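You operate a simulated robot arm through the tools that you are given. There is no shell and no other tool. Be economical: measure what you need, move in short steps, check, and stop when the job is done.

You run a simulated robot arm. Do the job below in one go: nothing can be reset, and whatever is moved stays where it is left.

TASK
Fit the yellow battery in the lantern and switch it on.
Fine: old battery in the red tray, shade back on.

The check looks at the end state, three seconds after you hand in, the way a careful person would. Anything else that was tipped, shoved, dropped, spilled or broken makes it a failure.

THE ROBOT
A 7-joint arm with a two-finger parallel gripper, fixed in place. Base frame: the origin is at the foot of the arm, x ahead of it, y to its left, z up; the work surface is at about z = 920. Lengths are in mm, angles in rad, forces in N, time in s.
With the tool pointing down near the work surface it reaches from about 280 to 680 mm from the base axis. Its first joint turns from -1.152 to 1.152 rad. Payload 1.57 kg.
Tool frame: the origin (TCP) lies between the finger pads and is the grasp point; the fingertips stand 30 mm ahead of it; z points along the fingers, y is the line along which they close. The gripper opens to 110 mm. The fingers are 24 mm wide and 12 mm thick; the gripper's body (48 by 112 mm) begins 78 mm behind the TCP.
Orientation is told as [roll, pitch, yaw] about the base's x, y, z axes, in that order, counted from this pose: with the fingers straight down and closing along the base's y, the tool's x points along the base's -x, its y along +y and its z along -z.

THE INTERFACE
- The arm moves only by the tool drive_tool. Its argument "increments" is a list of rows, each an object (a shift or turn left out is 0, a gripper value left out holds the last) with "travel": the shift along the tool's x, y, z in mm, a list of three; "dr": the turn, a rotation vector about the tool's x, y, z in rad, a list of three; "gripper": the opening, from 0 (shut) to 1 (fully open). In form: [{"travel": [tx, ty, tz], "dr": [wx, wy, wz], "gripper": gripper}, ...]. A call has 1 to 20 rows; each row shifts and turns the commanded pose from where the row before left it, along the tool's axes as they then stand. Each row takes 0.2 s and may step no farther than 50 mm and 0.15 rad from the row before; otherwise, or with a gripper value out of range, the whole call is refused. Where a pose cannot be reached the arm comes as near as it can. A force on the tool above 40 N (or 10 N above the force at the start of the call, whichever is more), or a blocked arm, ends the call early, and 0.2 s more pass. The fingers move at their own pace (about 108 mm/s each) and stop on an object; they squeeze with about 34 N. The grip force told is the motor's: it shows also when the fingers shut on nothing. Time passes only in rows, and 0.2 s behind the last, so rows that do not move let the fingers close. The reply holds the time, the measured pose of the TCP, the force on the tool along the base axes, the opening and the grip force, in the units named above and with some noise.
- Cameras (640 x 400 px; columns grow to the right, rows downward): "scene" is fixed at [142.4, -383.7, 1398]; the picture's right is [0.84, -0.54, 0.00], its down [-0.31, -0.49, -0.82] and it looks along [0.44, 0.69, -0.58] (base axes); focal length 264 px, centre (320, 200). "wrist" rides on the gripper at [70, 16, -141] in the tool frame; the picture's right is [-0.23, 0.97, 0.00], its down [-0.86, -0.20, -0.48] and it looks along [-0.47, -0.11, 0.88] (tool axes); focal length 222 px, centre (320, 200). There is no depth. A picture from a camera that has moved, and an enlarged one, comes with that camera's place and axes in the base frame and with its lens. The place of the scene camera against the robot may be out by one fixed shift of up to 18 mm in any direction.
- snapshot(camera): a new picture of that camera. The clock stands still meanwhile.
- zoom(camera, box): a new picture of the part [left, top, right, bottom] of that camera's present view, enlarged. The clock stands still meanwhile.
- sign_off(): hands the job in; it is judged then, once.

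Work in short steps. Places have to be worked out from the pictures, the camera data and where the tool is seen: move nearer, look again, correct. Check each grasp and each placing, and mend what went wrong. You have 120 turns and 64 pictures in all, those below and enlarged ones among them. Open the gripper and draw the arm clear of the work before you hand the job in, unless the task says otherwise; then end with one line.

The tools are called after "Emit:" as a command line: name --argument value ..., lists and objects as JSON in quotes. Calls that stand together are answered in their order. drive_tool: Moves the arm, as the interface text tells. Its arguments: {"type":"object","properties":{"increments":{"type":"array"}},"required":["increments"]} The other tools are called the same way: snapshot (camera) takes a picture; zoom (camera, box) takes an enlarged picture of a part of a camera's view; sign_off () hands the job in.

At the start:

```text
clock: 0.0
tool_pos: [350.7, -76.9, 1248.2]
ee_rot: [0.0, 0.0, -0.001]
wrist_force: [-0.6, 0.6, 0.8]
gripper_width: 110.1
finger_force: 0.0
```

scene: 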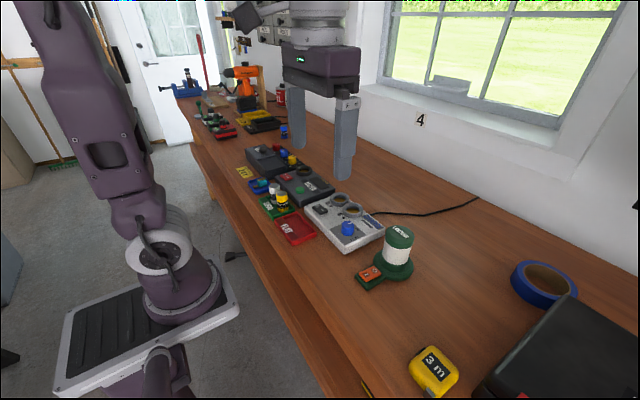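
wrist: 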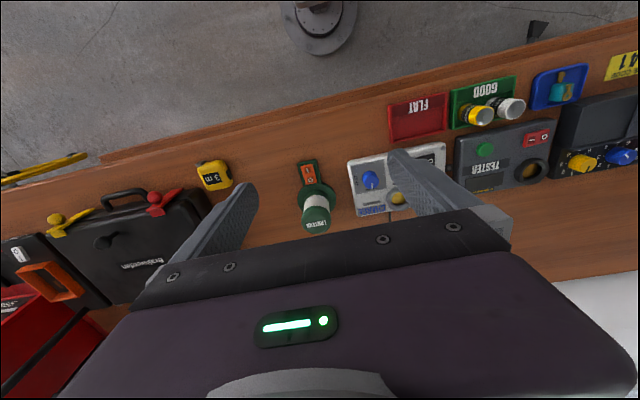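

The lantern (green, white band) stands near the middle, with red FLAT tray and green GOOD tray nearby. I zoom in to see the details.

Emit:
zoom --camera "scene" --box '[230, 140, 430, 300]'

Emit:
zoom --camera "wrist" --box '[270, 60, 590, 260]'

```text
2.50 times, centred on (330, 220) of scene
camera zoom: at [142.4, -383.7, 1398.0], right [0.84, -0.54, 0.0], down [-0.31, -0.49, -0.82], along [0.44, 0.69, -0.58], focal length 660 px, centre (295, 150)
```

zoom: 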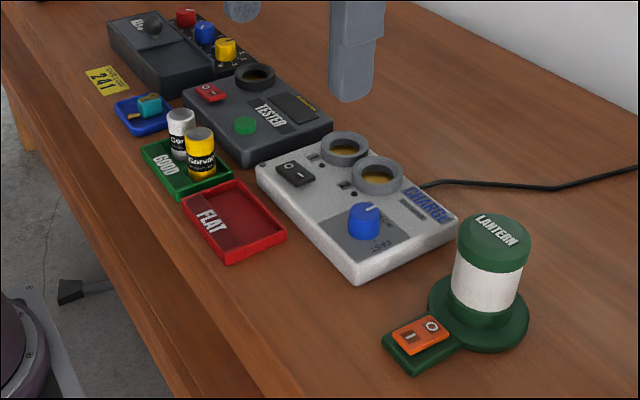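

```text
2.00 times, centred on (430, 160) of wrist
camera zoom: at [280.4, -59.8, 1389.1], right [0.23, 0.97, 0.0], down [0.86, -0.2, 0.48], along [0.47, -0.11, -0.88], focal length 444 px, centre (100, 280)
```

zoom: 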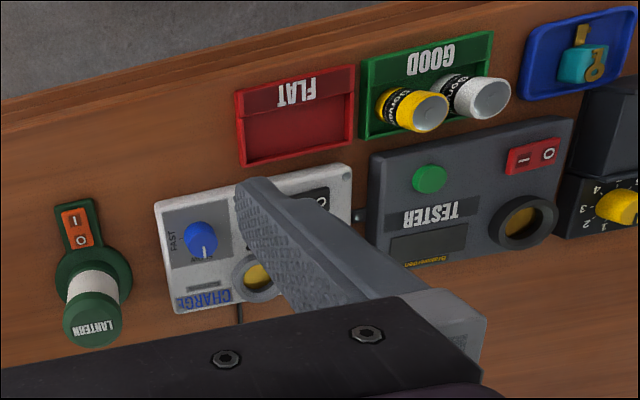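

I estimate the lantern at about (518, -124), top near z 1015. Moving above it for a closer look.

Emit:
drive_tool --increments '[{"travel": [-32, -12, 20]}, {"travel": [-32, -12, 20]}, {"travel": [-32, -12, 20]}, {"travel": [-32, -11, 20]}]'

Emit:
snapshot --camera "wrist"

```text
clock: 1.0
tool_pos: [477.7, -125.1, 1167.8]
ee_rot: [-0.001, 0.0, 0.001]
wrist_force: [0.3, -0.4, -0.5]
gripper_width: 109.9
finger_force: 0.1
```

```text
59 pictures are left
camera wrist: at [406.9, -109.0, 1308.9], right [0.23, 0.97, 0.0], down [0.85, -0.2, 0.48], along [0.47, -0.11, -0.88], focal length 222 px, centre (320, 200)
```

wrist: 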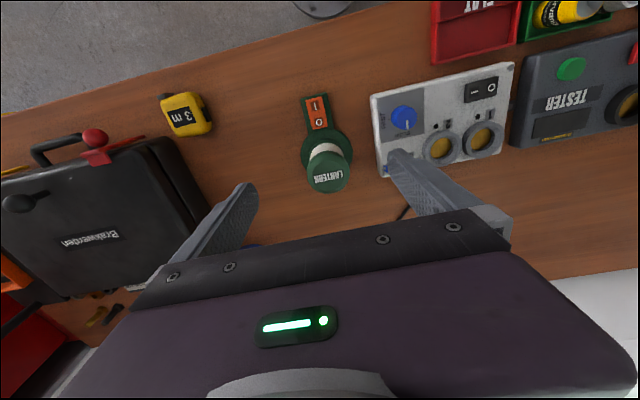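

Zoom on the lantern for size and height.

Emit:
zoom --camera "wrist" --box '[265, 85, 393, 205]'

Emit:
zoom --camera "scene" --box '[340, 205, 436, 301]'

```text
3.33 times, centred on (329, 145) of wrist
camera zoom: at [406.9, -109.0, 1308.9], right [0.23, 0.97, 0.0], down [0.85, -0.2, 0.48], along [0.47, -0.11, -0.88], focal length 740 px, centre (290, 383)
```

zoom: 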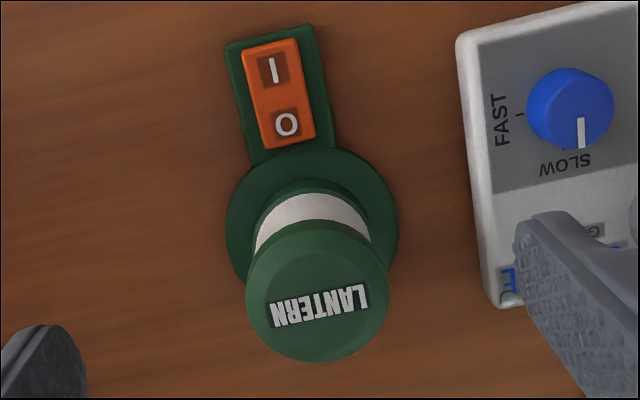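

```text
4.17 times, centred on (388, 253) of scene
camera zoom: at [142.4, -383.7, 1398.0], right [0.84, -0.54, 0.0], down [-0.31, -0.49, -0.82], along [0.44, 0.69, -0.58], focal length 1100 px, centre (37, -21)
```

zoom: 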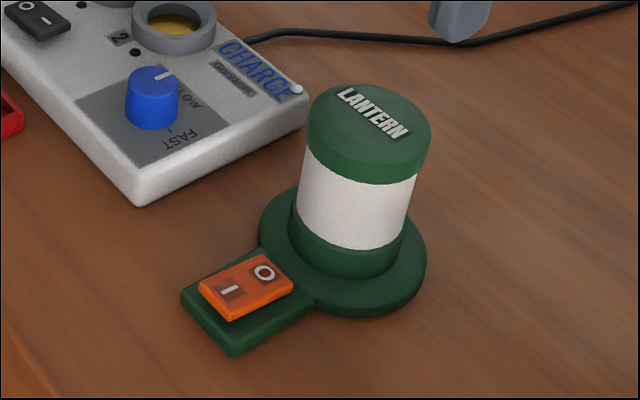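

Lantern axis ≈ (521, -124), top ≈ z 1022, shade ~60 mm wide. I go above it and down to straddle the shade, then look before closing.

Emit:
drive_tool --increments '[{"travel": [-43, 1, 10]}, {"travel": [0, 0, 40]}, {"travel": [0, 0, 40]}]'

Emit:
snapshot --camera "wrist"

Emit:
zoom --camera "scene" --box '[320, 140, 480, 300]'

```text
clock: 1.8
tool_pos: [521.1, -123.8, 1076.9]
ee_rot: [0.0, -0.001, 0.0]
wrist_force: [-0.9, 0.4, -0.3]
gripper_width: 110.3
finger_force: 0.1
```

```text
56 pictures are left
camera wrist: at [450.2, -106.5, 1217.9], right [0.23, 0.97, 0.0], down [0.85, -0.2, 0.48], along [0.47, -0.11, -0.88], focal length 222 px, centre (320, 200)
```

wrist: 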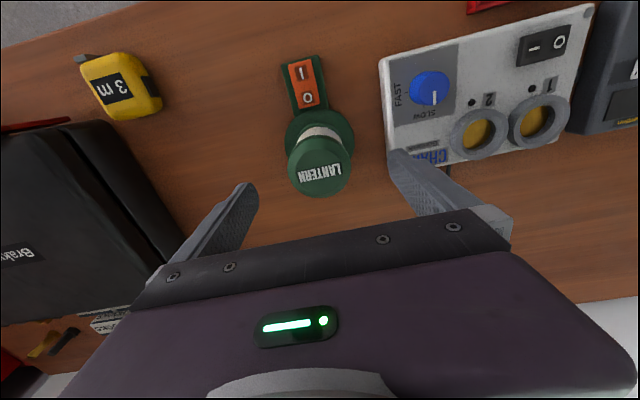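

```text
2.50 times, centred on (400, 220) of scene
camera zoom: at [142.4, -383.7, 1398.0], right [0.84, -0.54, 0.0], down [-0.31, -0.49, -0.82], along [0.44, 0.69, -0.58], focal length 660 px, centre (120, 150)
```

zoom: 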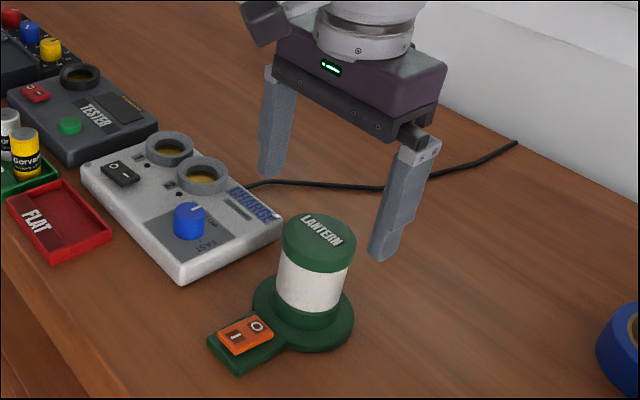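

The shade is centred between the fingers. Going down to TCP z≈1000 and closing.

Emit:
drive_tool --increments '[{"travel": [0, 0, 40]}, {"travel": [0, 0, 37]}, {"gripper": 0.4}, {"gripper": 0.4}]'

Emit:
zoom --camera "scene" --box '[320, 140, 480, 300]'

Emit:
snapshot --camera "wrist"

```text
clock: 2.8
tool_pos: [521.8, -124.7, 1001.0]
ee_rot: [0.001, -0.001, 0.001]
wrist_force: [0.2, -0.3, 0.5]
gripper_width: 60.5
finger_force: 33.7
```

```text
2.50 times, centred on (400, 220) of scene
camera zoom: at [142.4, -383.7, 1398.0], right [0.84, -0.54, 0.0], down [-0.31, -0.49, -0.82], along [0.44, 0.69, -0.58], focal length 660 px, centre (120, 150)
```

zoom: 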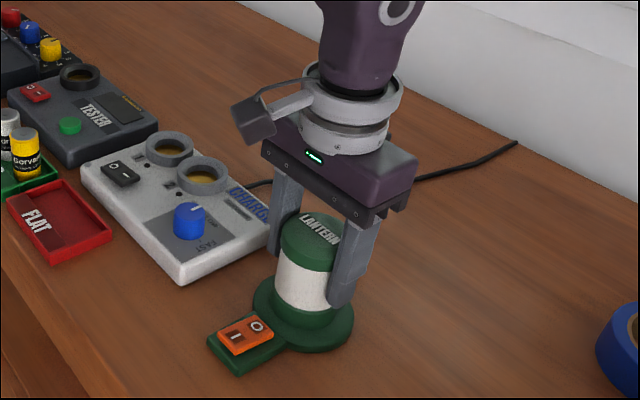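

```text
53 pictures are left
camera wrist: at [451.5, -106.8, 1141.8], right [0.23, 0.97, 0.0], down [0.86, -0.2, 0.48], along [0.47, -0.11, -0.88], focal length 222 px, centre (320, 200)
```

wrist: 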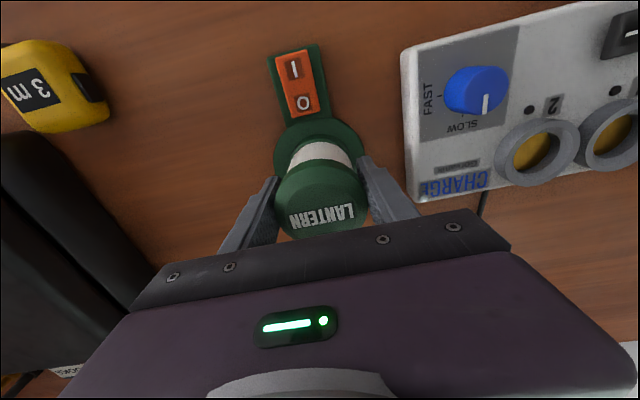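

The shade is gripped (60.5 mm). I lift gently 15 mm and check.

Emit:
drive_tool --increments '[{"travel": [0, 0, -5]}, {"travel": [0, 0, -10]}]'

Emit:
zoom --camera "scene" --box '[340, 190, 440, 290]'

```text
clock: 3.4
tool_pos: [520.6, -123.9, 1015.3]
ee_rot: [0.001, 0.001, -0.001]
wrist_force: [-0.7, 0.4, -1.8]
gripper_width: 60.6
finger_force: 34.1
```

```text
4.00 times, centred on (390, 240) of scene
camera zoom: at [142.4, -383.7, 1398.0], right [0.84, -0.54, 0.0], down [-0.31, -0.49, -0.82], along [0.44, 0.69, -0.58], focal length 1056 px, centre (40, 40)
```

zoom: 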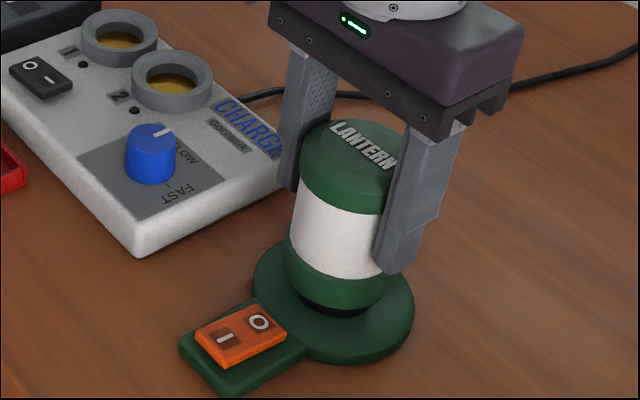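

The shade comes off freely. I lift it well clear and look at the base.

Emit:
drive_tool --increments '[{"travel": [0, 0, -20]}, {"travel": [0, 0, -35]}, {"travel": [0, 0, -40]}]'

Emit:
zoom --camera "scene" --box '[320, 170, 440, 290]'

```text
clock: 4.2
tool_pos: [522.1, -121.2, 1109.5]
ee_rot: [-0.001, 0.0, 0.001]
wrist_force: [0.5, 0.0, -0.5]
gripper_width: 60.5
finger_force: 34.9
```

```text
3.33 times, centred on (380, 230) of scene
camera zoom: at [142.4, -383.7, 1398.0], right [0.84, -0.54, 0.0], down [-0.31, -0.49, -0.82], along [0.44, 0.69, -0.58], focal length 880 px, centre (120, 100)
```

zoom: 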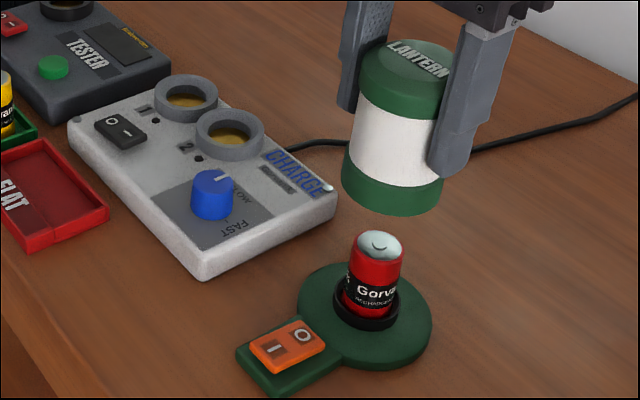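

The red battery is revealed. I carry the shade to free table at about (521, -232) and lower toward it.

Emit:
drive_tool --increments '[{"travel": [0, -40, 0]}, {"travel": [0, -40, 0]}, {"travel": [0, -31, 0]}, {"travel": [0, 0, 40]}, {"travel": [0, 0, 40]}, {"travel": [0, 0, 20]}]'

Emit:
zoom --camera "scene" --box '[340, 170, 500, 330]'

Emit:
snapshot --camera "wrist"

```text
clock: 5.6
tool_pos: [520.2, -233.4, 1008.9]
ee_rot: [-0.001, 0.0, 0.0]
wrist_force: [0.5, 0.1, -1.2]
gripper_width: 60.5
finger_force: 33.9
```

```text
2.50 times, centred on (420, 250) of scene
camera zoom: at [142.4, -383.7, 1398.0], right [0.84, -0.54, 0.0], down [-0.31, -0.49, -0.82], along [0.44, 0.69, -0.58], focal length 660 px, centre (70, 75)
```

zoom: 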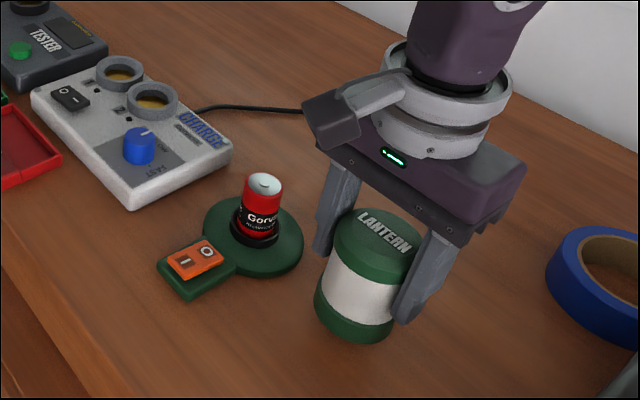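

```text
49 pictures are left
camera wrist: at [450.1, -216.6, 1150.4], right [0.23, 0.97, 0.0], down [0.86, -0.2, 0.48], along [0.47, -0.11, -0.88], focal length 222 px, centre (320, 200)
```

wrist: 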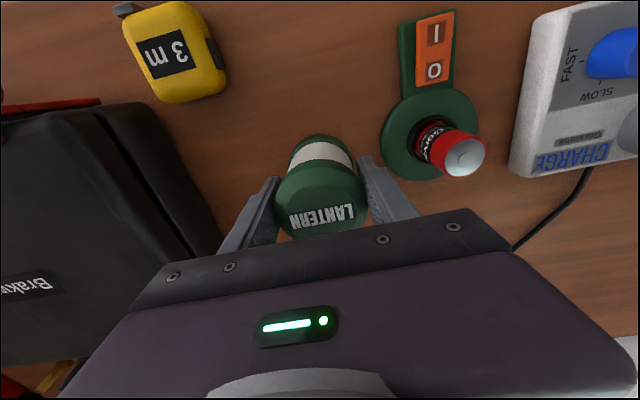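

The spot is free. I lower in small steps until the contact force shows.

Emit:
drive_tool --increments '[{"travel": [0, 0, 6]}, {"travel": [0, 0, 4]}, {"travel": [0, 0, 3]}]'

```text
clock: 6.4
tool_pos: [521.9, -235.0, 996.9]
ee_rot: [-0.001, -0.001, 0.001]
wrist_force: [0.3, 0.0, -1.1]
gripper_width: 60.6
finger_force: 33.7
```

Emit:
drive_tool --increments '[{"travel": [0, 0, 3]}, {"travel": [0, 0, 2]}, {"travel": [0, 0, 2]}]'

```text
clock: 7.2
tool_pos: [522.4, -234.1, 990.5]
ee_rot: [-0.001, 0.001, 0.0]
wrist_force: [0.3, 0.1, -1.9]
gripper_width: 60.0
finger_force: 34.1
```

Still carrying its weight; continuing in 2 mm steps.

Emit:
drive_tool --increments '[{"travel": [0, 0, 2]}, {"travel": [0, 0, 1]}]'

```text
clock: 7.8
tool_pos: [521.4, -233.8, 986.8]
ee_rot: [0.0, 0.0, 0.001]
wrist_force: [-1.3, 1.9, 4.4]
gripper_width: 60.2
finger_force: 33.5
```

Contact at z≈987. I release and rise.

Emit:
drive_tool --increments '[{"gripper": 0.75}, {"gripper": 0.75}, {"travel": [0, 0, -40]}, {"travel": [0, 0, -40]}, {"travel": [0, 0, -30]}]'

Emit:
snapshot --camera "wrist"

```text
clock: 9.0
tool_pos: [519.2, -232.0, 1095.8]
ee_rot: [0.0, -0.001, 0.0]
wrist_force: [-0.2, 0.1, -0.3]
gripper_width: 82.5
finger_force: 0.0
```

```text
48 pictures are left
camera wrist: at [449.4, -216.3, 1236.7], right [0.23, 0.97, 0.0], down [0.86, -0.2, 0.48], along [0.47, -0.11, -0.88], focal length 222 px, centre (320, 200)
```

wrist: 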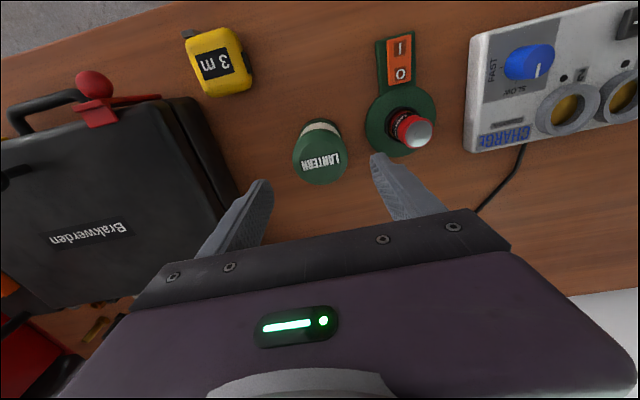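

Shade stands upright. I move over the red battery at (520, -123).

Emit:
drive_tool --increments '[{"travel": [0, 40, 0]}, {"travel": [0, 40, 0]}, {"travel": [-1, 29, 0]}, {"travel": [0, 0, 30]}]'

Emit:
zoom --camera "wrist" --box '[240, 80, 400, 240]'

Emit:
zoom --camera "scene" --box '[330, 190, 430, 290]'

```text
clock: 10.0
tool_pos: [522.8, -126.6, 1068.7]
ee_rot: [-0.001, 0.0, -0.001]
wrist_force: [-1.3, -0.6, -0.8]
gripper_width: 82.5
finger_force: 0.1
```

```text
2.50 times, centred on (320, 160) of wrist
camera zoom: at [453.1, -110.7, 1210.2], right [0.23, 0.97, 0.0], down [0.85, -0.2, 0.48], along [0.47, -0.11, -0.88], focal length 555 px, centre (320, 300)
```

zoom: 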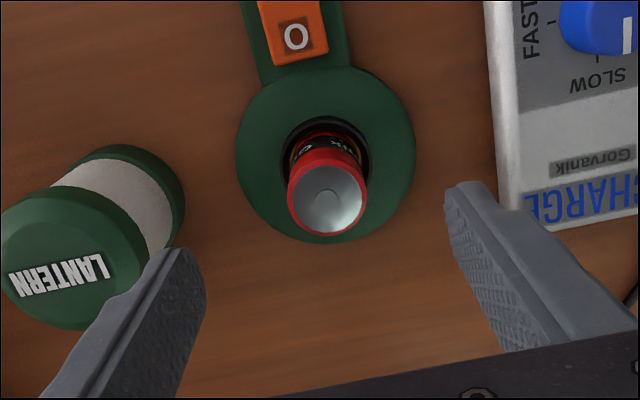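

```text
4.00 times, centred on (380, 240) of scene
camera zoom: at [142.4, -383.7, 1398.0], right [0.84, -0.54, 0.0], down [-0.31, -0.49, -0.82], along [0.44, 0.69, -0.58], focal length 1056 px, centre (80, 40)
```

zoom: 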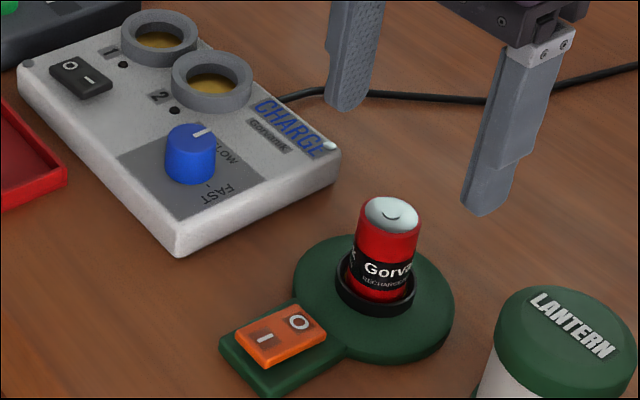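

Battery at ≈(523, -125), 32 mm wide, top ≈ z 995. Descending to z≈985 and closing.

Emit:
drive_tool --increments '[{"travel": [0, 2, 40]}, {"travel": [0, 0, 30]}, {"travel": [0, 0, 13]}, {"gripper": 0.15}, {"gripper": 0.15}]'

Emit:
zoom --camera "scene" --box '[330, 190, 430, 290]'

```text
clock: 11.2
tool_pos: [521.9, -124.3, 983.6]
ee_rot: [-0.002, 0.0, 0.001]
wrist_force: [-0.1, -1.5, -0.7]
gripper_width: 32.1
finger_force: 33.7
```

```text
4.00 times, centred on (380, 240) of scene
camera zoom: at [142.4, -383.7, 1398.0], right [0.84, -0.54, 0.0], down [-0.31, -0.49, -0.82], along [0.44, 0.69, -0.58], focal length 1056 px, centre (80, 40)
```

zoom: 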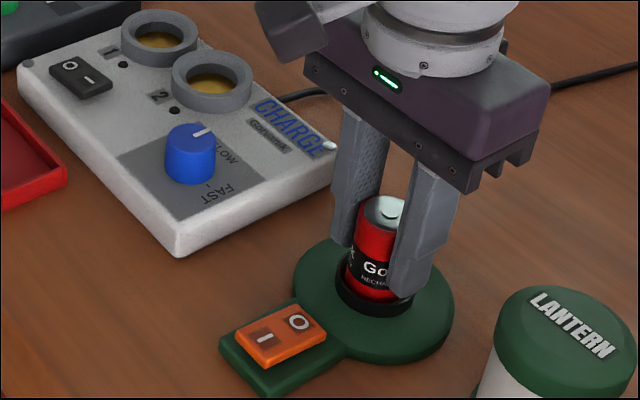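

Gripped at 32 mm; TCP (521.9, -124.3, 983.6) is the seated reference. Lifting straight up.

Emit:
drive_tool --increments '[{"travel": [0, 0, -5]}, {"travel": [0, 0, -15]}, {"travel": [0, 0, -40]}, {"travel": [0, 0, -40]}]'

Emit:
zoom --camera "scene" --box '[320, 160, 440, 280]'

```text
clock: 12.2
tool_pos: [526.9, -123.8, 1083.5]
ee_rot: [-0.001, 0.0, 0.001]
wrist_force: [0.4, -0.2, -1.2]
gripper_width: 32.1
finger_force: 34.2
```

```text
3.33 times, centred on (380, 220) of scene
camera zoom: at [142.4, -383.7, 1398.0], right [0.84, -0.54, 0.0], down [-0.31, -0.49, -0.82], along [0.44, 0.69, -0.58], focal length 880 px, centre (120, 133)
```

zoom: 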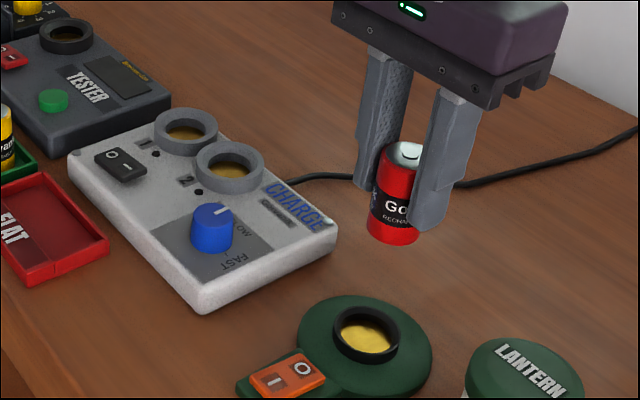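

Red battery is out. I carry it to above the red tray (~(391, 113)).

Emit:
drive_tool --increments '[{"travel": [22, 39, 0]}, {"travel": [22, 39, 0]}, {"travel": [22, 39, 0]}, {"travel": [22, 39, 0]}, {"travel": [22, 39, 0]}, {"travel": [22, 39, 0]}]'

Emit:
snapshot --camera "wrist"

Emit:
zoom --camera "scene" --box '[230, 130, 350, 250]'

```text
clock: 13.6
tool_pos: [392.7, 115.7, 1087.7]
ee_rot: [-0.001, 0.0, 0.0]
wrist_force: [0.6, -0.7, -2.5]
gripper_width: 32.1
finger_force: 33.7
```

```text
43 pictures are left
camera wrist: at [323.1, 132.4, 1228.2], right [0.23, 0.97, 0.0], down [0.85, -0.2, 0.48], along [0.47, -0.11, -0.88], focal length 222 px, centre (320, 200)
```

wrist: 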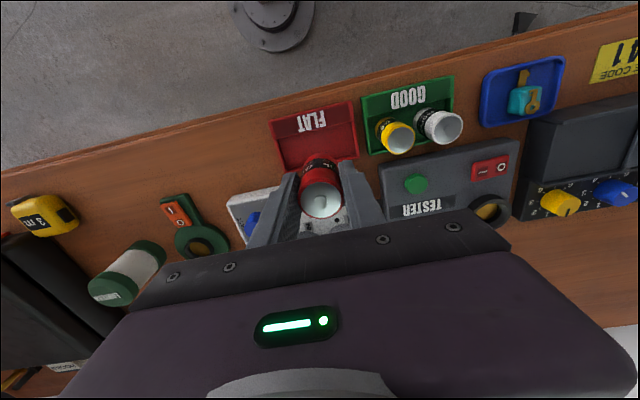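

```text
3.33 times, centred on (290, 190) of scene
camera zoom: at [142.4, -383.7, 1398.0], right [0.84, -0.54, 0.0], down [-0.31, -0.49, -0.82], along [0.44, 0.69, -0.58], focal length 880 px, centre (420, 233)
```

zoom: 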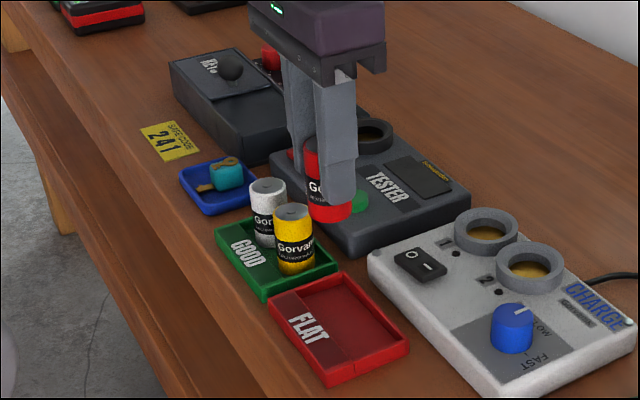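

Tray spans about x 352–425, y 55–163. I place the battery at (399, 110), first lowering to z≈990.

Emit:
drive_tool --increments '[{"travel": [-6, -5, 40]}, {"travel": [0, 0, 40]}, {"travel": [0, 0, 15]}]'

Emit:
zoom --camera "scene" --box '[230, 130, 350, 250]'

Emit:
snapshot --camera "wrist"

```text
clock: 14.4
tool_pos: [400.6, 109.3, 992.5]
ee_rot: [0.0, 0.0, -0.001]
wrist_force: [0.3, -1.0, -1.1]
gripper_width: 32.0
finger_force: 34.5
```

```text
3.33 times, centred on (290, 190) of scene
camera zoom: at [142.4, -383.7, 1398.0], right [0.84, -0.54, 0.0], down [-0.31, -0.49, -0.82], along [0.44, 0.69, -0.58], focal length 880 px, centre (420, 233)
```

zoom: 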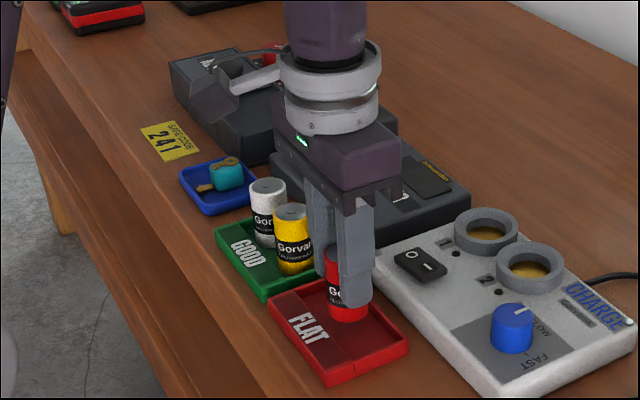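

```text
40 pictures are left
camera wrist: at [329.5, 125.6, 1134.2], right [0.23, 0.97, 0.0], down [0.85, -0.2, 0.48], along [0.47, -0.11, -0.88], focal length 222 px, centre (320, 200)
```

wrist: 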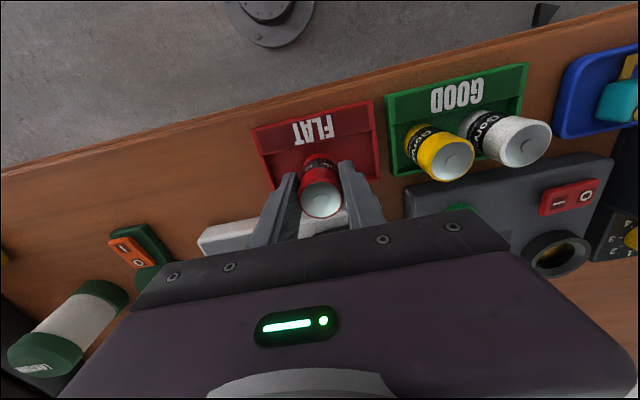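

Position looks good, between the label strip and the far wall. Lowering to contact.

Emit:
drive_tool --increments '[{"travel": [0, 0, 6]}, {"travel": [0, 0, 4]}, {"travel": [0, 0, 3]}, {"travel": [0, 0, 2]}]'

```text
clock: 15.4
tool_pos: [396.2, 106.7, 977.3]
ee_rot: [0.001, -0.001, -0.001]
wrist_force: [-3.9, -0.9, 25.5]
gripper_width: 32.0
finger_force: 34.2
```

Contact of ~25 N at z≈977. I back off 1 mm and check that it sits on the floor and not on an edge.

Emit:
drive_tool --increments '[{"travel": [0, 0, -1]}]'

Emit:
zoom --camera "scene" --box '[260, 180, 330, 250]'

Emit:
zoom --camera "wrist" --box '[250, 90, 390, 230]'

```text
clock: 15.8
tool_pos: [396.3, 106.0, 976.2]
ee_rot: [-0.001, 0.0, 0.0]
wrist_force: [0.6, 0.3, 0.9]
gripper_width: 32.2
finger_force: 33.8
```

```text
5.71 times, centred on (295, 215) of scene
camera zoom: at [142.4, -383.7, 1398.0], right [0.84, -0.54, 0.0], down [-0.31, -0.49, -0.82], along [0.44, 0.69, -0.58], focal length 1508 px, centre (463, 114)
```

zoom: 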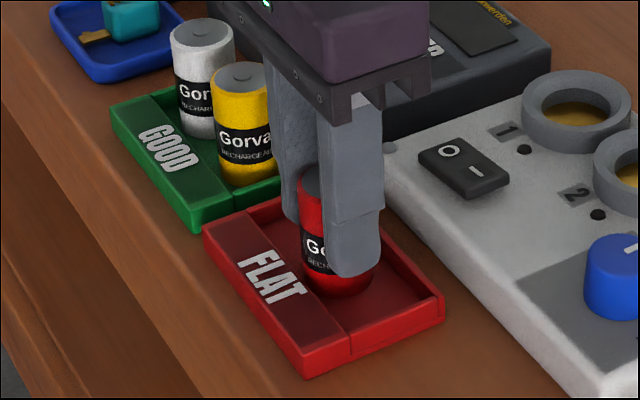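

```text
2.86 times, centred on (320, 160) of wrist
camera zoom: at [326.7, 122.8, 1117.4], right [0.23, 0.97, 0.0], down [0.86, -0.2, 0.48], along [0.47, -0.11, -0.88], focal length 635 px, centre (320, 314)
```

zoom: 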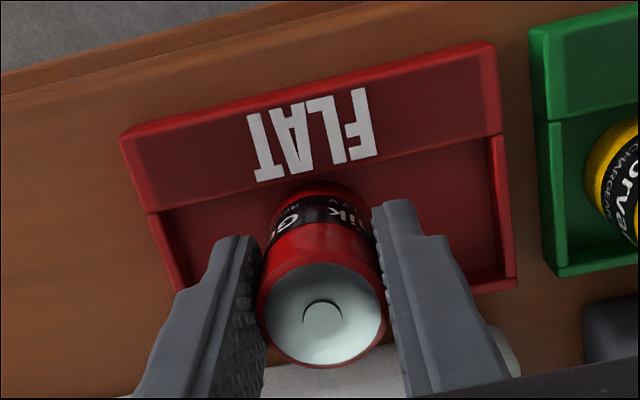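

It looks tight against the label ledge (edge ≈ x 381). I raise a bit, shift 8 mm to the floor's middle, and lower again.

Emit:
drive_tool --increments '[{"travel": [0, 0, -8]}, {"travel": [-8, 2, 0]}, {"travel": [0, 0, 5]}, {"travel": [0, 0, 2]}]'

```text
clock: 16.8
tool_pos: [404.9, 108.2, 977.0]
ee_rot: [0.001, 0.0, 0.0]
wrist_force: [-0.8, -0.6, 2.4]
gripper_width: 31.9
finger_force: 34.1
```

Emit:
drive_tool --increments '[{"travel": [0, 0, 1.5]}, {"travel": [0, 0, 1]}]'

```text
clock: 17.4
tool_pos: [406.0, 108.3, 975.2]
ee_rot: [0.001, -0.005, 0.0]
wrist_force: [-0.7, -0.4, 23.0]
gripper_width: 31.9
finger_force: 33.9
```

Floor contact at z≈976. Unload, open to ~62 mm, rise.

Emit:
drive_tool --increments '[{"travel": [0, 0, -1]}, {"gripper": 0.55}, {"gripper": 0.55}, {"travel": [0, 0, -20]}, {"travel": [0, 0, -40]}, {"travel": [0, 0, -40]}]'

Emit:
snapshot --camera "wrist"

Emit:
zoom --camera "scene" --box '[230, 160, 330, 260]'

```text
clock: 18.8
tool_pos: [403.5, 107.3, 1077.7]
ee_rot: [0.0, 0.0, 0.0]
wrist_force: [-0.3, 0.2, 0.7]
gripper_width: 60.6
finger_force: 0.1
```

```text
37 pictures are left
camera wrist: at [333.7, 124.1, 1218.2], right [0.23, 0.97, 0.0], down [0.86, -0.2, 0.48], along [0.47, -0.11, -0.88], focal length 222 px, centre (320, 200)
```

wrist: 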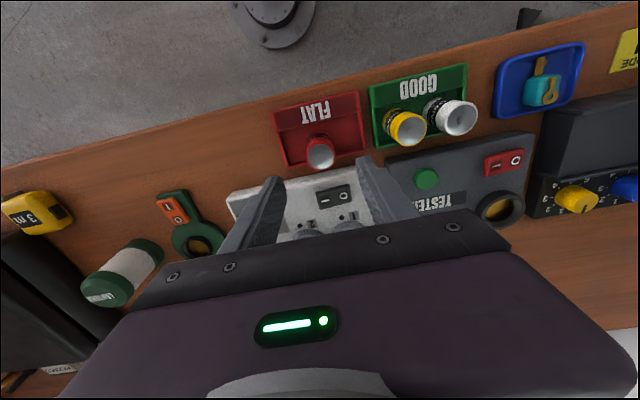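

```text
4.00 times, centred on (280, 210) of scene
camera zoom: at [142.4, -383.7, 1398.0], right [0.84, -0.54, 0.0], down [-0.31, -0.49, -0.82], along [0.44, 0.69, -0.58], focal length 1056 px, centre (480, 160)
```

zoom: 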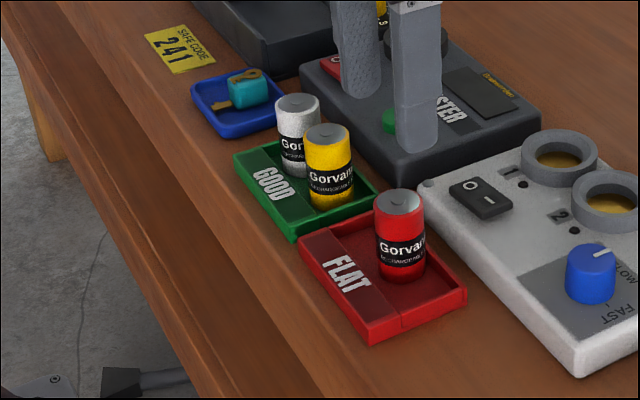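

Red battery is standing in the red tray. Yellow is at ≈(399, 201), with the white one 52 mm beside it and the tester ahead, so I go above yellow and turn 45° so that the fingers go into free corners.

Emit:
drive_tool --increments '[{"travel": [2, 47, 0]}, {"travel": [2, 47, 0]}, {"dr": [0, 0, -0.131]}, {"dr": [0, 0, -0.131]}, {"dr": [0, 0, -0.131]}, {"dr": [0, 0, -0.131]}, {"dr": [0, 0, -0.131]}, {"dr": [0, 0, -0.13]}]'

Emit:
snapshot --camera "wrist"

```text
clock: 20.6
tool_pos: [401.2, 201.7, 1077.0]
ee_rot: [0.0, -0.001, 0.786]
wrist_force: [-0.7, -0.2, -0.4]
gripper_width: 60.6
finger_force: 0.0
```

```text
35 pictures are left
camera wrist: at [339.9, 164.6, 1217.3], right [-0.53, 0.85, 0.0], down [0.74, 0.46, 0.48], along [0.41, 0.25, -0.88], focal length 222 px, centre (320, 200)
```

wrist: 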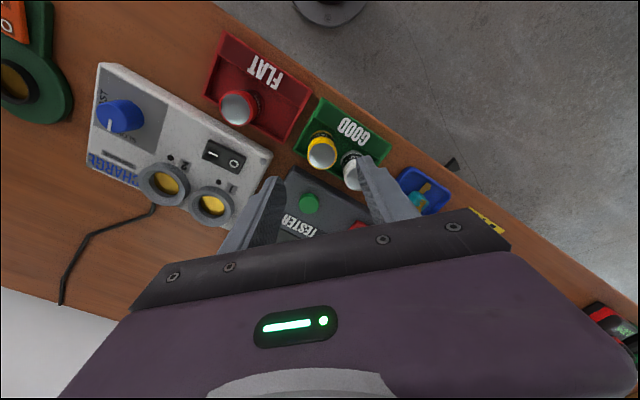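

The white one seems closer than estimated; I zoom to measure it and the tester edge.

Emit:
zoom --camera "wrist" --box '[260, 90, 400, 230]'

```text
2.86 times, centred on (330, 160) of wrist
camera zoom: at [339.9, 164.6, 1217.3], right [-0.53, 0.85, 0.0], down [0.74, 0.46, 0.48], along [0.41, 0.25, -0.88], focal length 635 px, centre (291, 314)
```

zoom: 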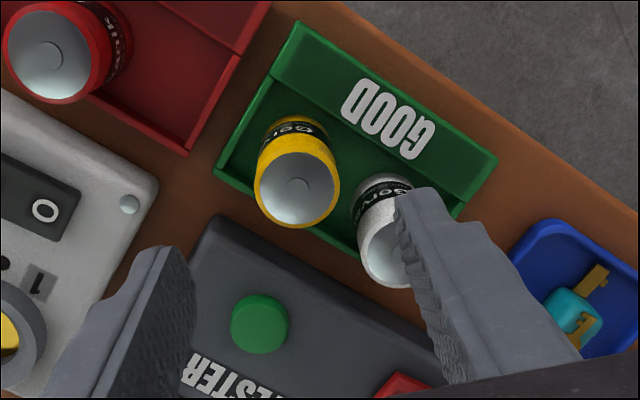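

Spacing is ~46 mm, so 45° is tight; at 90° (closing along x) there is clearance on both sides. I turn on and narrow the opening to ~46 mm.

Emit:
drive_tool --increments '[{"dr": [0, 0, -0.131], "gripper": 0.42}, {"dr": [0, 0, -0.131]}, {"dr": [0, 0, -0.131]}, {"dr": [0, 0, -0.131]}, {"dr": [0, 0, -0.131]}, {"dr": [0, 0, -0.13]}, {"travel": [0, 0, 40]}]'

Emit:
zoom --camera "wrist" --box '[230, 90, 410, 230]'

Emit:
zoom --camera "scene" --box '[230, 130, 330, 230]'

```text
clock: 22.2
tool_pos: [401.2, 203.0, 1034.2]
ee_rot: [0.0, -0.001, 1.57]
wrist_force: [0.0, 0.4, -0.1]
gripper_width: 46.5
finger_force: 0.0
```

```text
2.86 times, centred on (320, 160) of wrist
camera zoom: at [383.6, 133.6, 1175.4], right [-0.97, 0.23, 0.0], down [0.2, 0.86, 0.48], along [0.11, 0.47, -0.88], focal length 635 px, centre (320, 314)
```

zoom: 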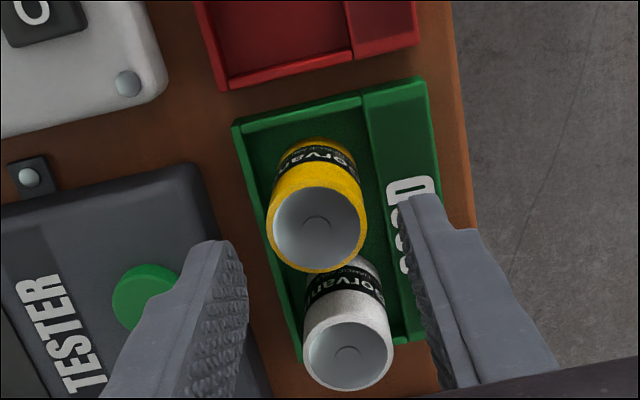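

```text
4.00 times, centred on (280, 180) of scene
camera zoom: at [142.4, -383.7, 1398.0], right [0.84, -0.54, 0.0], down [-0.31, -0.49, -0.82], along [0.44, 0.69, -0.58], focal length 1056 px, centre (480, 280)
```

zoom: 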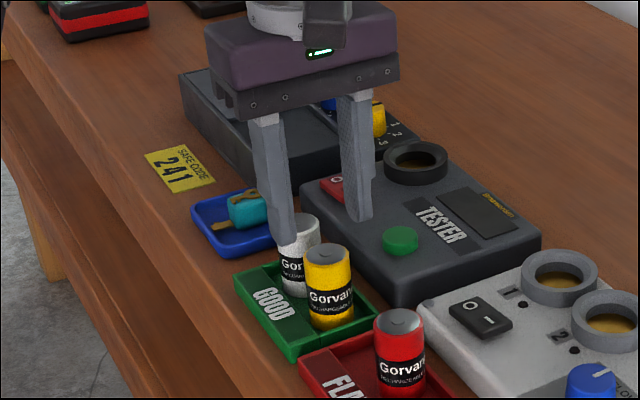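

Yellow at (401, 205), well centred. Descend to z≈984 and close.

Emit:
drive_tool --increments '[{"travel": [-2, 0, 20]}, {"travel": [0, 0, 20]}, {"travel": [0, 0, 11]}]'

Emit:
zoom --camera "scene" --box '[230, 130, 330, 230]'

Emit:
zoom --camera "wrist" --box '[230, 90, 410, 230]'

```text
clock: 23.0
tool_pos: [398.9, 206.2, 983.1]
ee_rot: [0.0, -0.001, 1.572]
wrist_force: [-0.2, 0.3, 0.0]
gripper_width: 46.1
finger_force: 0.1
```

```text
4.00 times, centred on (280, 180) of scene
camera zoom: at [142.4, -383.7, 1398.0], right [0.84, -0.54, 0.0], down [-0.31, -0.49, -0.82], along [0.44, 0.69, -0.58], focal length 1056 px, centre (480, 280)
```

zoom: 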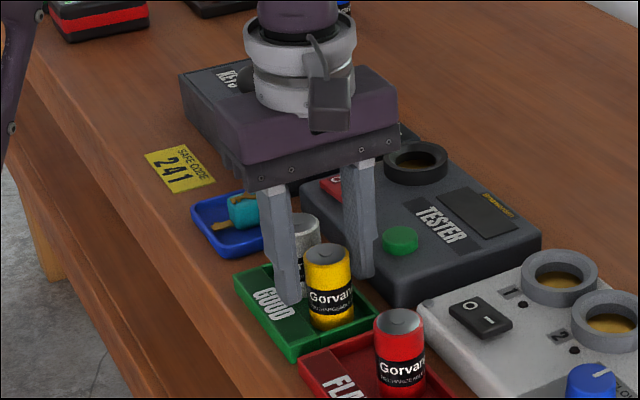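

```text
2.86 times, centred on (320, 160) of wrist
camera zoom: at [383.2, 136.8, 1123.4], right [-0.97, 0.23, 0.0], down [0.2, 0.86, 0.48], along [0.11, 0.47, -0.88], focal length 635 px, centre (320, 314)
```

zoom: 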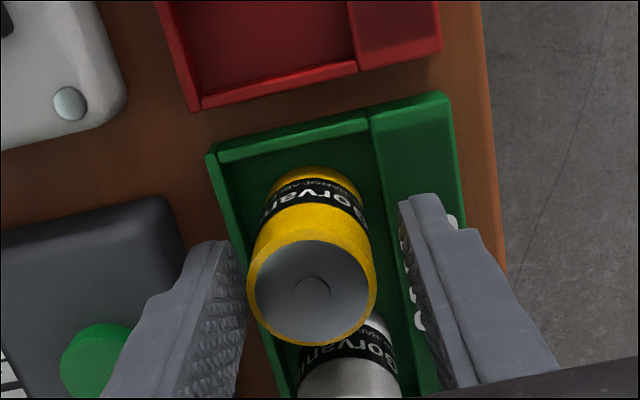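

Fingers straddle it, nearly centred. Shift 2 mm, 5 mm lower, and close.

Emit:
drive_tool --increments '[{"travel": [0, -2, 0]}, {"travel": [0, 0, 5]}, {"gripper": 0.15}, {"gripper": 0.15}]'

```text
clock: 24.0
tool_pos: [402.7, 205.3, 978.4]
ee_rot: [-0.001, 0.001, 1.571]
wrist_force: [1.0, 0.1, 0.4]
gripper_width: 32.3
finger_force: 34.3
```

Gripped at 32 mm, z 978.4. Lift and check.

Emit:
drive_tool --increments '[{"travel": [0, 0, -5]}, {"travel": [0, 0, -20]}, {"travel": [0, 0, -40]}, {"travel": [0, 0, -45]}]'

Emit:
zoom --camera "scene" --box '[230, 110, 350, 230]'

```text
clock: 25.0
tool_pos: [403.1, 203.8, 1087.5]
ee_rot: [0.001, -0.001, 1.57]
wrist_force: [0.7, -0.3, -2.7]
gripper_width: 31.7
finger_force: 33.0
```

```text
3.33 times, centred on (290, 170) of scene
camera zoom: at [142.4, -383.7, 1398.0], right [0.84, -0.54, 0.0], down [-0.31, -0.49, -0.82], along [0.44, 0.69, -0.58], focal length 880 px, centre (420, 300)
```

zoom: 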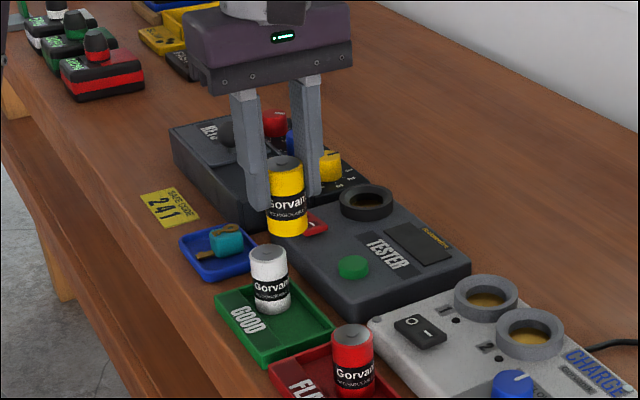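

Yellow battery held upright. I turn back to yaw 0 and carry it above the lantern socket.

Emit:
drive_tool --increments '[{"dr": [0, 0, 0.131]}, {"dr": [0, 0, 0.131]}, {"dr": [0, 0, 0.131]}, {"dr": [0, 0, 0.131]}, {"dr": [0, 0, 0.131]}, {"dr": [0, 0, 0.131]}, {"dr": [0, 0, 0.131]}, {"dr": [0, 0, 0.131]}, {"dr": [0, 0, 0.131]}, {"dr": [0, 0, 0.131]}, {"dr": [0, 0, 0.131]}, {"dr": [0, 0, 0.129]}, {"travel": [-15, -41, 0]}, {"travel": [-15, -41, 0]}, {"travel": [-15, -41, 0]}, {"travel": [-15, -41, 0]}, {"travel": [-15, -41, 0]}, {"travel": [-15, -41, 0]}, {"travel": [-15, -41, 0]}, {"travel": [-15, -41, 0]}]'

Emit:
zoom --camera "wrist" --box '[240, 80, 400, 240]'

Emit:
zoom --camera "scene" --box '[330, 170, 450, 290]'

```text
clock: 29.2
tool_pos: [522.5, -125.5, 1088.7]
ee_rot: [-0.001, 0.002, 0.0]
wrist_force: [0.5, 0.8, -1.5]
gripper_width: 31.9
finger_force: 34.0
```

```text
2.50 times, centred on (320, 160) of wrist
camera zoom: at [453.1, -108.1, 1229.2], right [0.23, 0.97, 0.0], down [0.86, -0.2, 0.48], along [0.47, -0.11, -0.88], focal length 555 px, centre (320, 300)
```

zoom: 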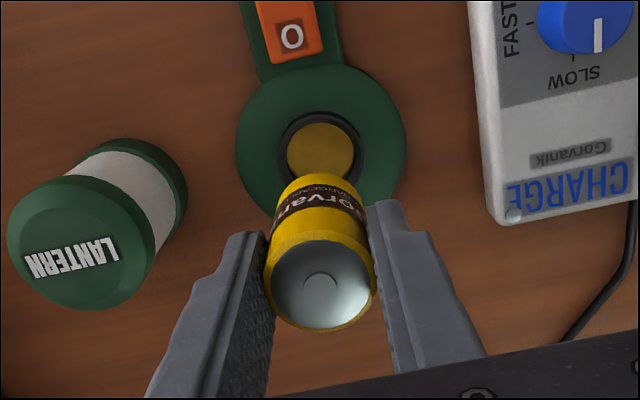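

```text
3.33 times, centred on (390, 230) of scene
camera zoom: at [142.4, -383.7, 1398.0], right [0.84, -0.54, 0.0], down [-0.31, -0.49, -0.82], along [0.44, 0.69, -0.58], focal length 880 px, centre (87, 100)
```

zoom: 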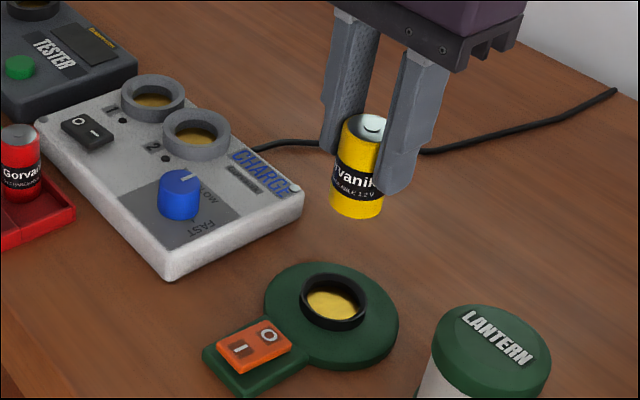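

Socket centre ≈(523, -124); aligned within ~1–2 mm. Lower to just above the rim and look.

Emit:
drive_tool --increments '[{"travel": [0, 1, 40]}, {"travel": [0, 0, 40]}, {"travel": [0, 0, 2]}]'

Emit:
zoom --camera "wrist" --box '[250, 90, 390, 230]'

Emit:
zoom --camera "scene" --box '[340, 210, 420, 290]'

```text
clock: 30.0
tool_pos: [523.7, -121.6, 1006.7]
ee_rot: [-0.001, 0.001, 0.001]
wrist_force: [0.0, 0.6, -1.3]
gripper_width: 32.0
finger_force: 33.8
```

```text
2.86 times, centred on (320, 160) of wrist
camera zoom: at [453.4, -104.8, 1146.4], right [0.23, 0.97, 0.0], down [0.86, -0.2, 0.48], along [0.47, -0.11, -0.88], focal length 635 px, centre (320, 314)
```

zoom: 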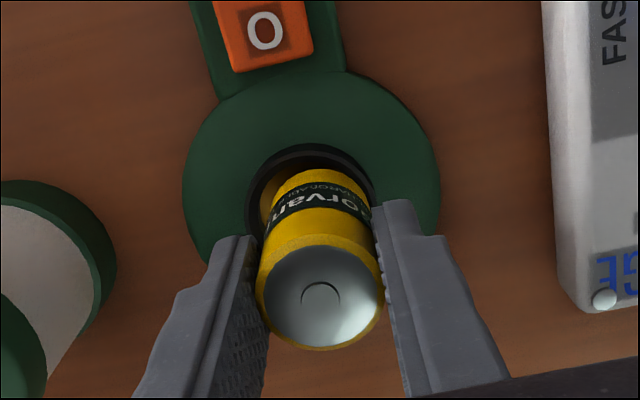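

```text
5.00 times, centred on (380, 250) of scene
camera zoom: at [142.4, -383.7, 1398.0], right [0.84, -0.54, 0.0], down [-0.31, -0.49, -0.82], along [0.44, 0.69, -0.58], focal length 1320 px, centre (20, -50)
```

zoom: 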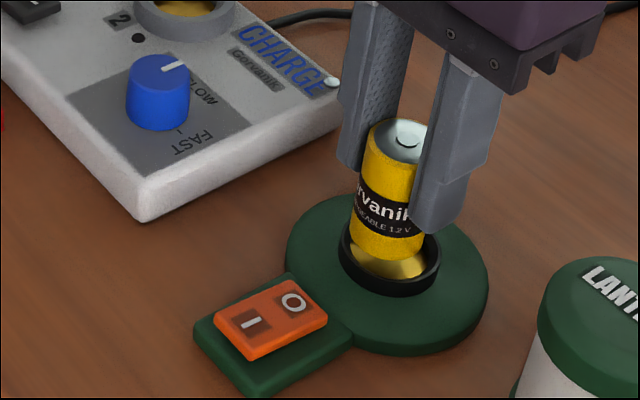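

Battery is about 2–3 mm too far to +y. Correct and lower in small steps.

Emit:
drive_tool --increments '[{"travel": [1, -2.5, 0]}, {"travel": [0, 0, 4]}, {"travel": [0, 0, 4]}]'

Emit:
zoom --camera "wrist" --box '[250, 90, 390, 230]'

Emit:
zoom --camera "scene" --box '[360, 220, 410, 270]'

```text
clock: 30.8
tool_pos: [522.1, -124.9, 999.1]
ee_rot: [-0.001, -0.001, -0.001]
wrist_force: [0.9, -0.3, 5.7]
gripper_width: 32.0
finger_force: 33.9
```

```text
2.86 times, centred on (320, 160) of wrist
camera zoom: at [452.1, -107.2, 1140.0], right [0.23, 0.97, 0.0], down [0.85, -0.2, 0.48], along [0.47, -0.11, -0.88], focal length 635 px, centre (320, 314)
```

zoom: 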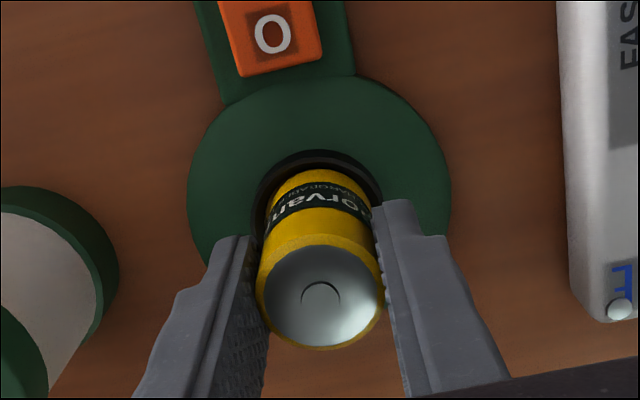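

```text
8.00 times, centred on (385, 245) of scene
camera zoom: at [142.4, -383.7, 1398.0], right [0.84, -0.54, 0.0], down [-0.31, -0.49, -0.82], along [0.44, 0.69, -0.58], focal length 2112 px, centre (-200, -160)
```

zoom: 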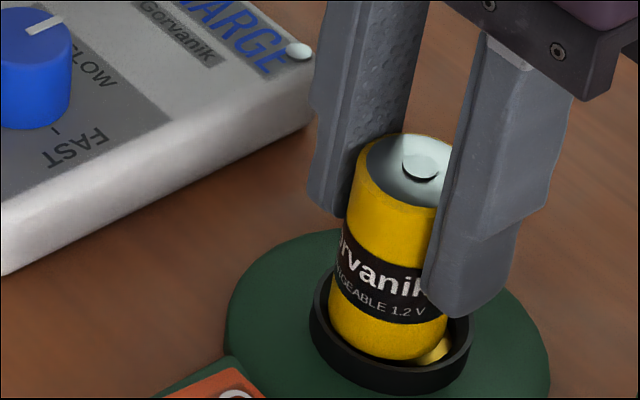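

Slight touch (5.7 N); the gap is larger on the far side, so I shift 2 mm in +x at 2 mm up and lower again.

Emit:
drive_tool --increments '[{"travel": [0, 0, -2]}, {"travel": [-2, 0, 0]}, {"travel": [0, 0, 3]}, {"travel": [0, 0, 2]}]'

```text
clock: 31.8
tool_pos: [525.4, -124.1, 995.6]
ee_rot: [0.0, 0.0, -0.001]
wrist_force: [1.2, 0.2, -1.6]
gripper_width: 31.8
finger_force: 34.1
```

No contact force now, and it is below the earlier touch height. Continue down.

Emit:
drive_tool --increments '[{"travel": [0, 0, 3]}, {"travel": [0, 0, 3]}, {"travel": [0, 0, 2]}]'

```text
clock: 32.6
tool_pos: [523.9, -124.8, 990.3]
ee_rot: [-0.002, -0.005, 0.0]
wrist_force: [-3.5, 2.4, 31.6]
gripper_width: 31.6
finger_force: 34.1
```

31 N at z≈990, ~4 mm above expected seat. Look before going on.

Emit:
drive_tool --increments '[{"travel": [0, 0, -2]}]'

Emit:
zoom --camera "scene" --box '[360, 220, 410, 270]'

Emit:
zoom --camera "wrist" --box '[270, 110, 370, 210]'

```text
clock: 33.0
tool_pos: [523.3, -124.8, 990.5]
ee_rot: [0.0, -0.003, 0.0]
wrist_force: [6.6, 3.8, 13.6]
gripper_width: 31.8
finger_force: 33.6
```

```text
8.00 times, centred on (385, 245) of scene
camera zoom: at [142.4, -383.5, 1398.0], right [0.84, -0.54, 0.0], down [-0.31, -0.49, -0.82], along [0.44, 0.69, -0.58], focal length 2112 px, centre (-200, -160)
```

zoom: 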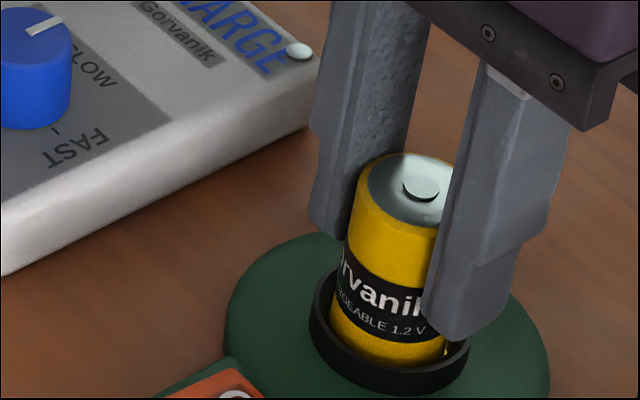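

```text
4.00 times, centred on (320, 160) of wrist
camera zoom: at [453.2, -108.3, 1131.0], right [0.23, 0.97, 0.0], down [0.85, -0.2, 0.48], along [0.47, -0.11, -0.88], focal length 888 px, centre (320, 360)
```

zoom: 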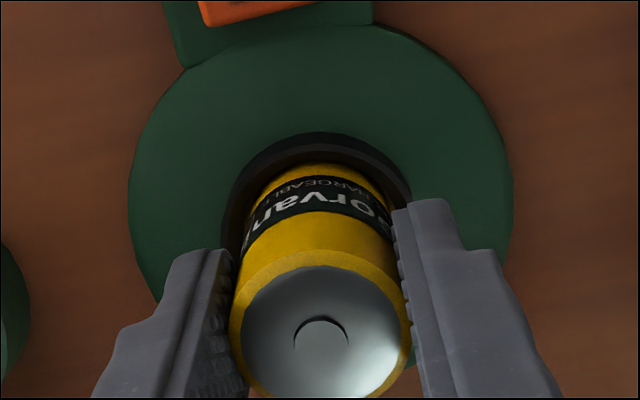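

It is inside the ring but touching, with the free gap at the -y side. Raise slightly, shift 1.5 mm to -y, and press down again gently.

Emit:
drive_tool --increments '[{"travel": [0, 0, -3]}, {"travel": [0, -1.5, 0]}, {"travel": [0, 0, 0]}]'

Emit:
drive_tool --increments '[{"travel": [0, 0, 2]}, {"travel": [0, 0, 2]}, {"travel": [0, 0, 1]}]'

```text
clock: 33.8
tool_pos: [523.3, -126.0, 993.5]
ee_rot: [0.0, 0.003, 0.001]
wrist_force: [-1.2, 0.7, -2.1]
gripper_width: 31.6
finger_force: 33.7
```

```text
clock: 34.6
tool_pos: [524.3, -127.2, 990.5]
ee_rot: [0.001, -0.005, 0.001]
wrist_force: [-6.4, 8.4, 30.7]
gripper_width: 31.6
finger_force: 34.0
```

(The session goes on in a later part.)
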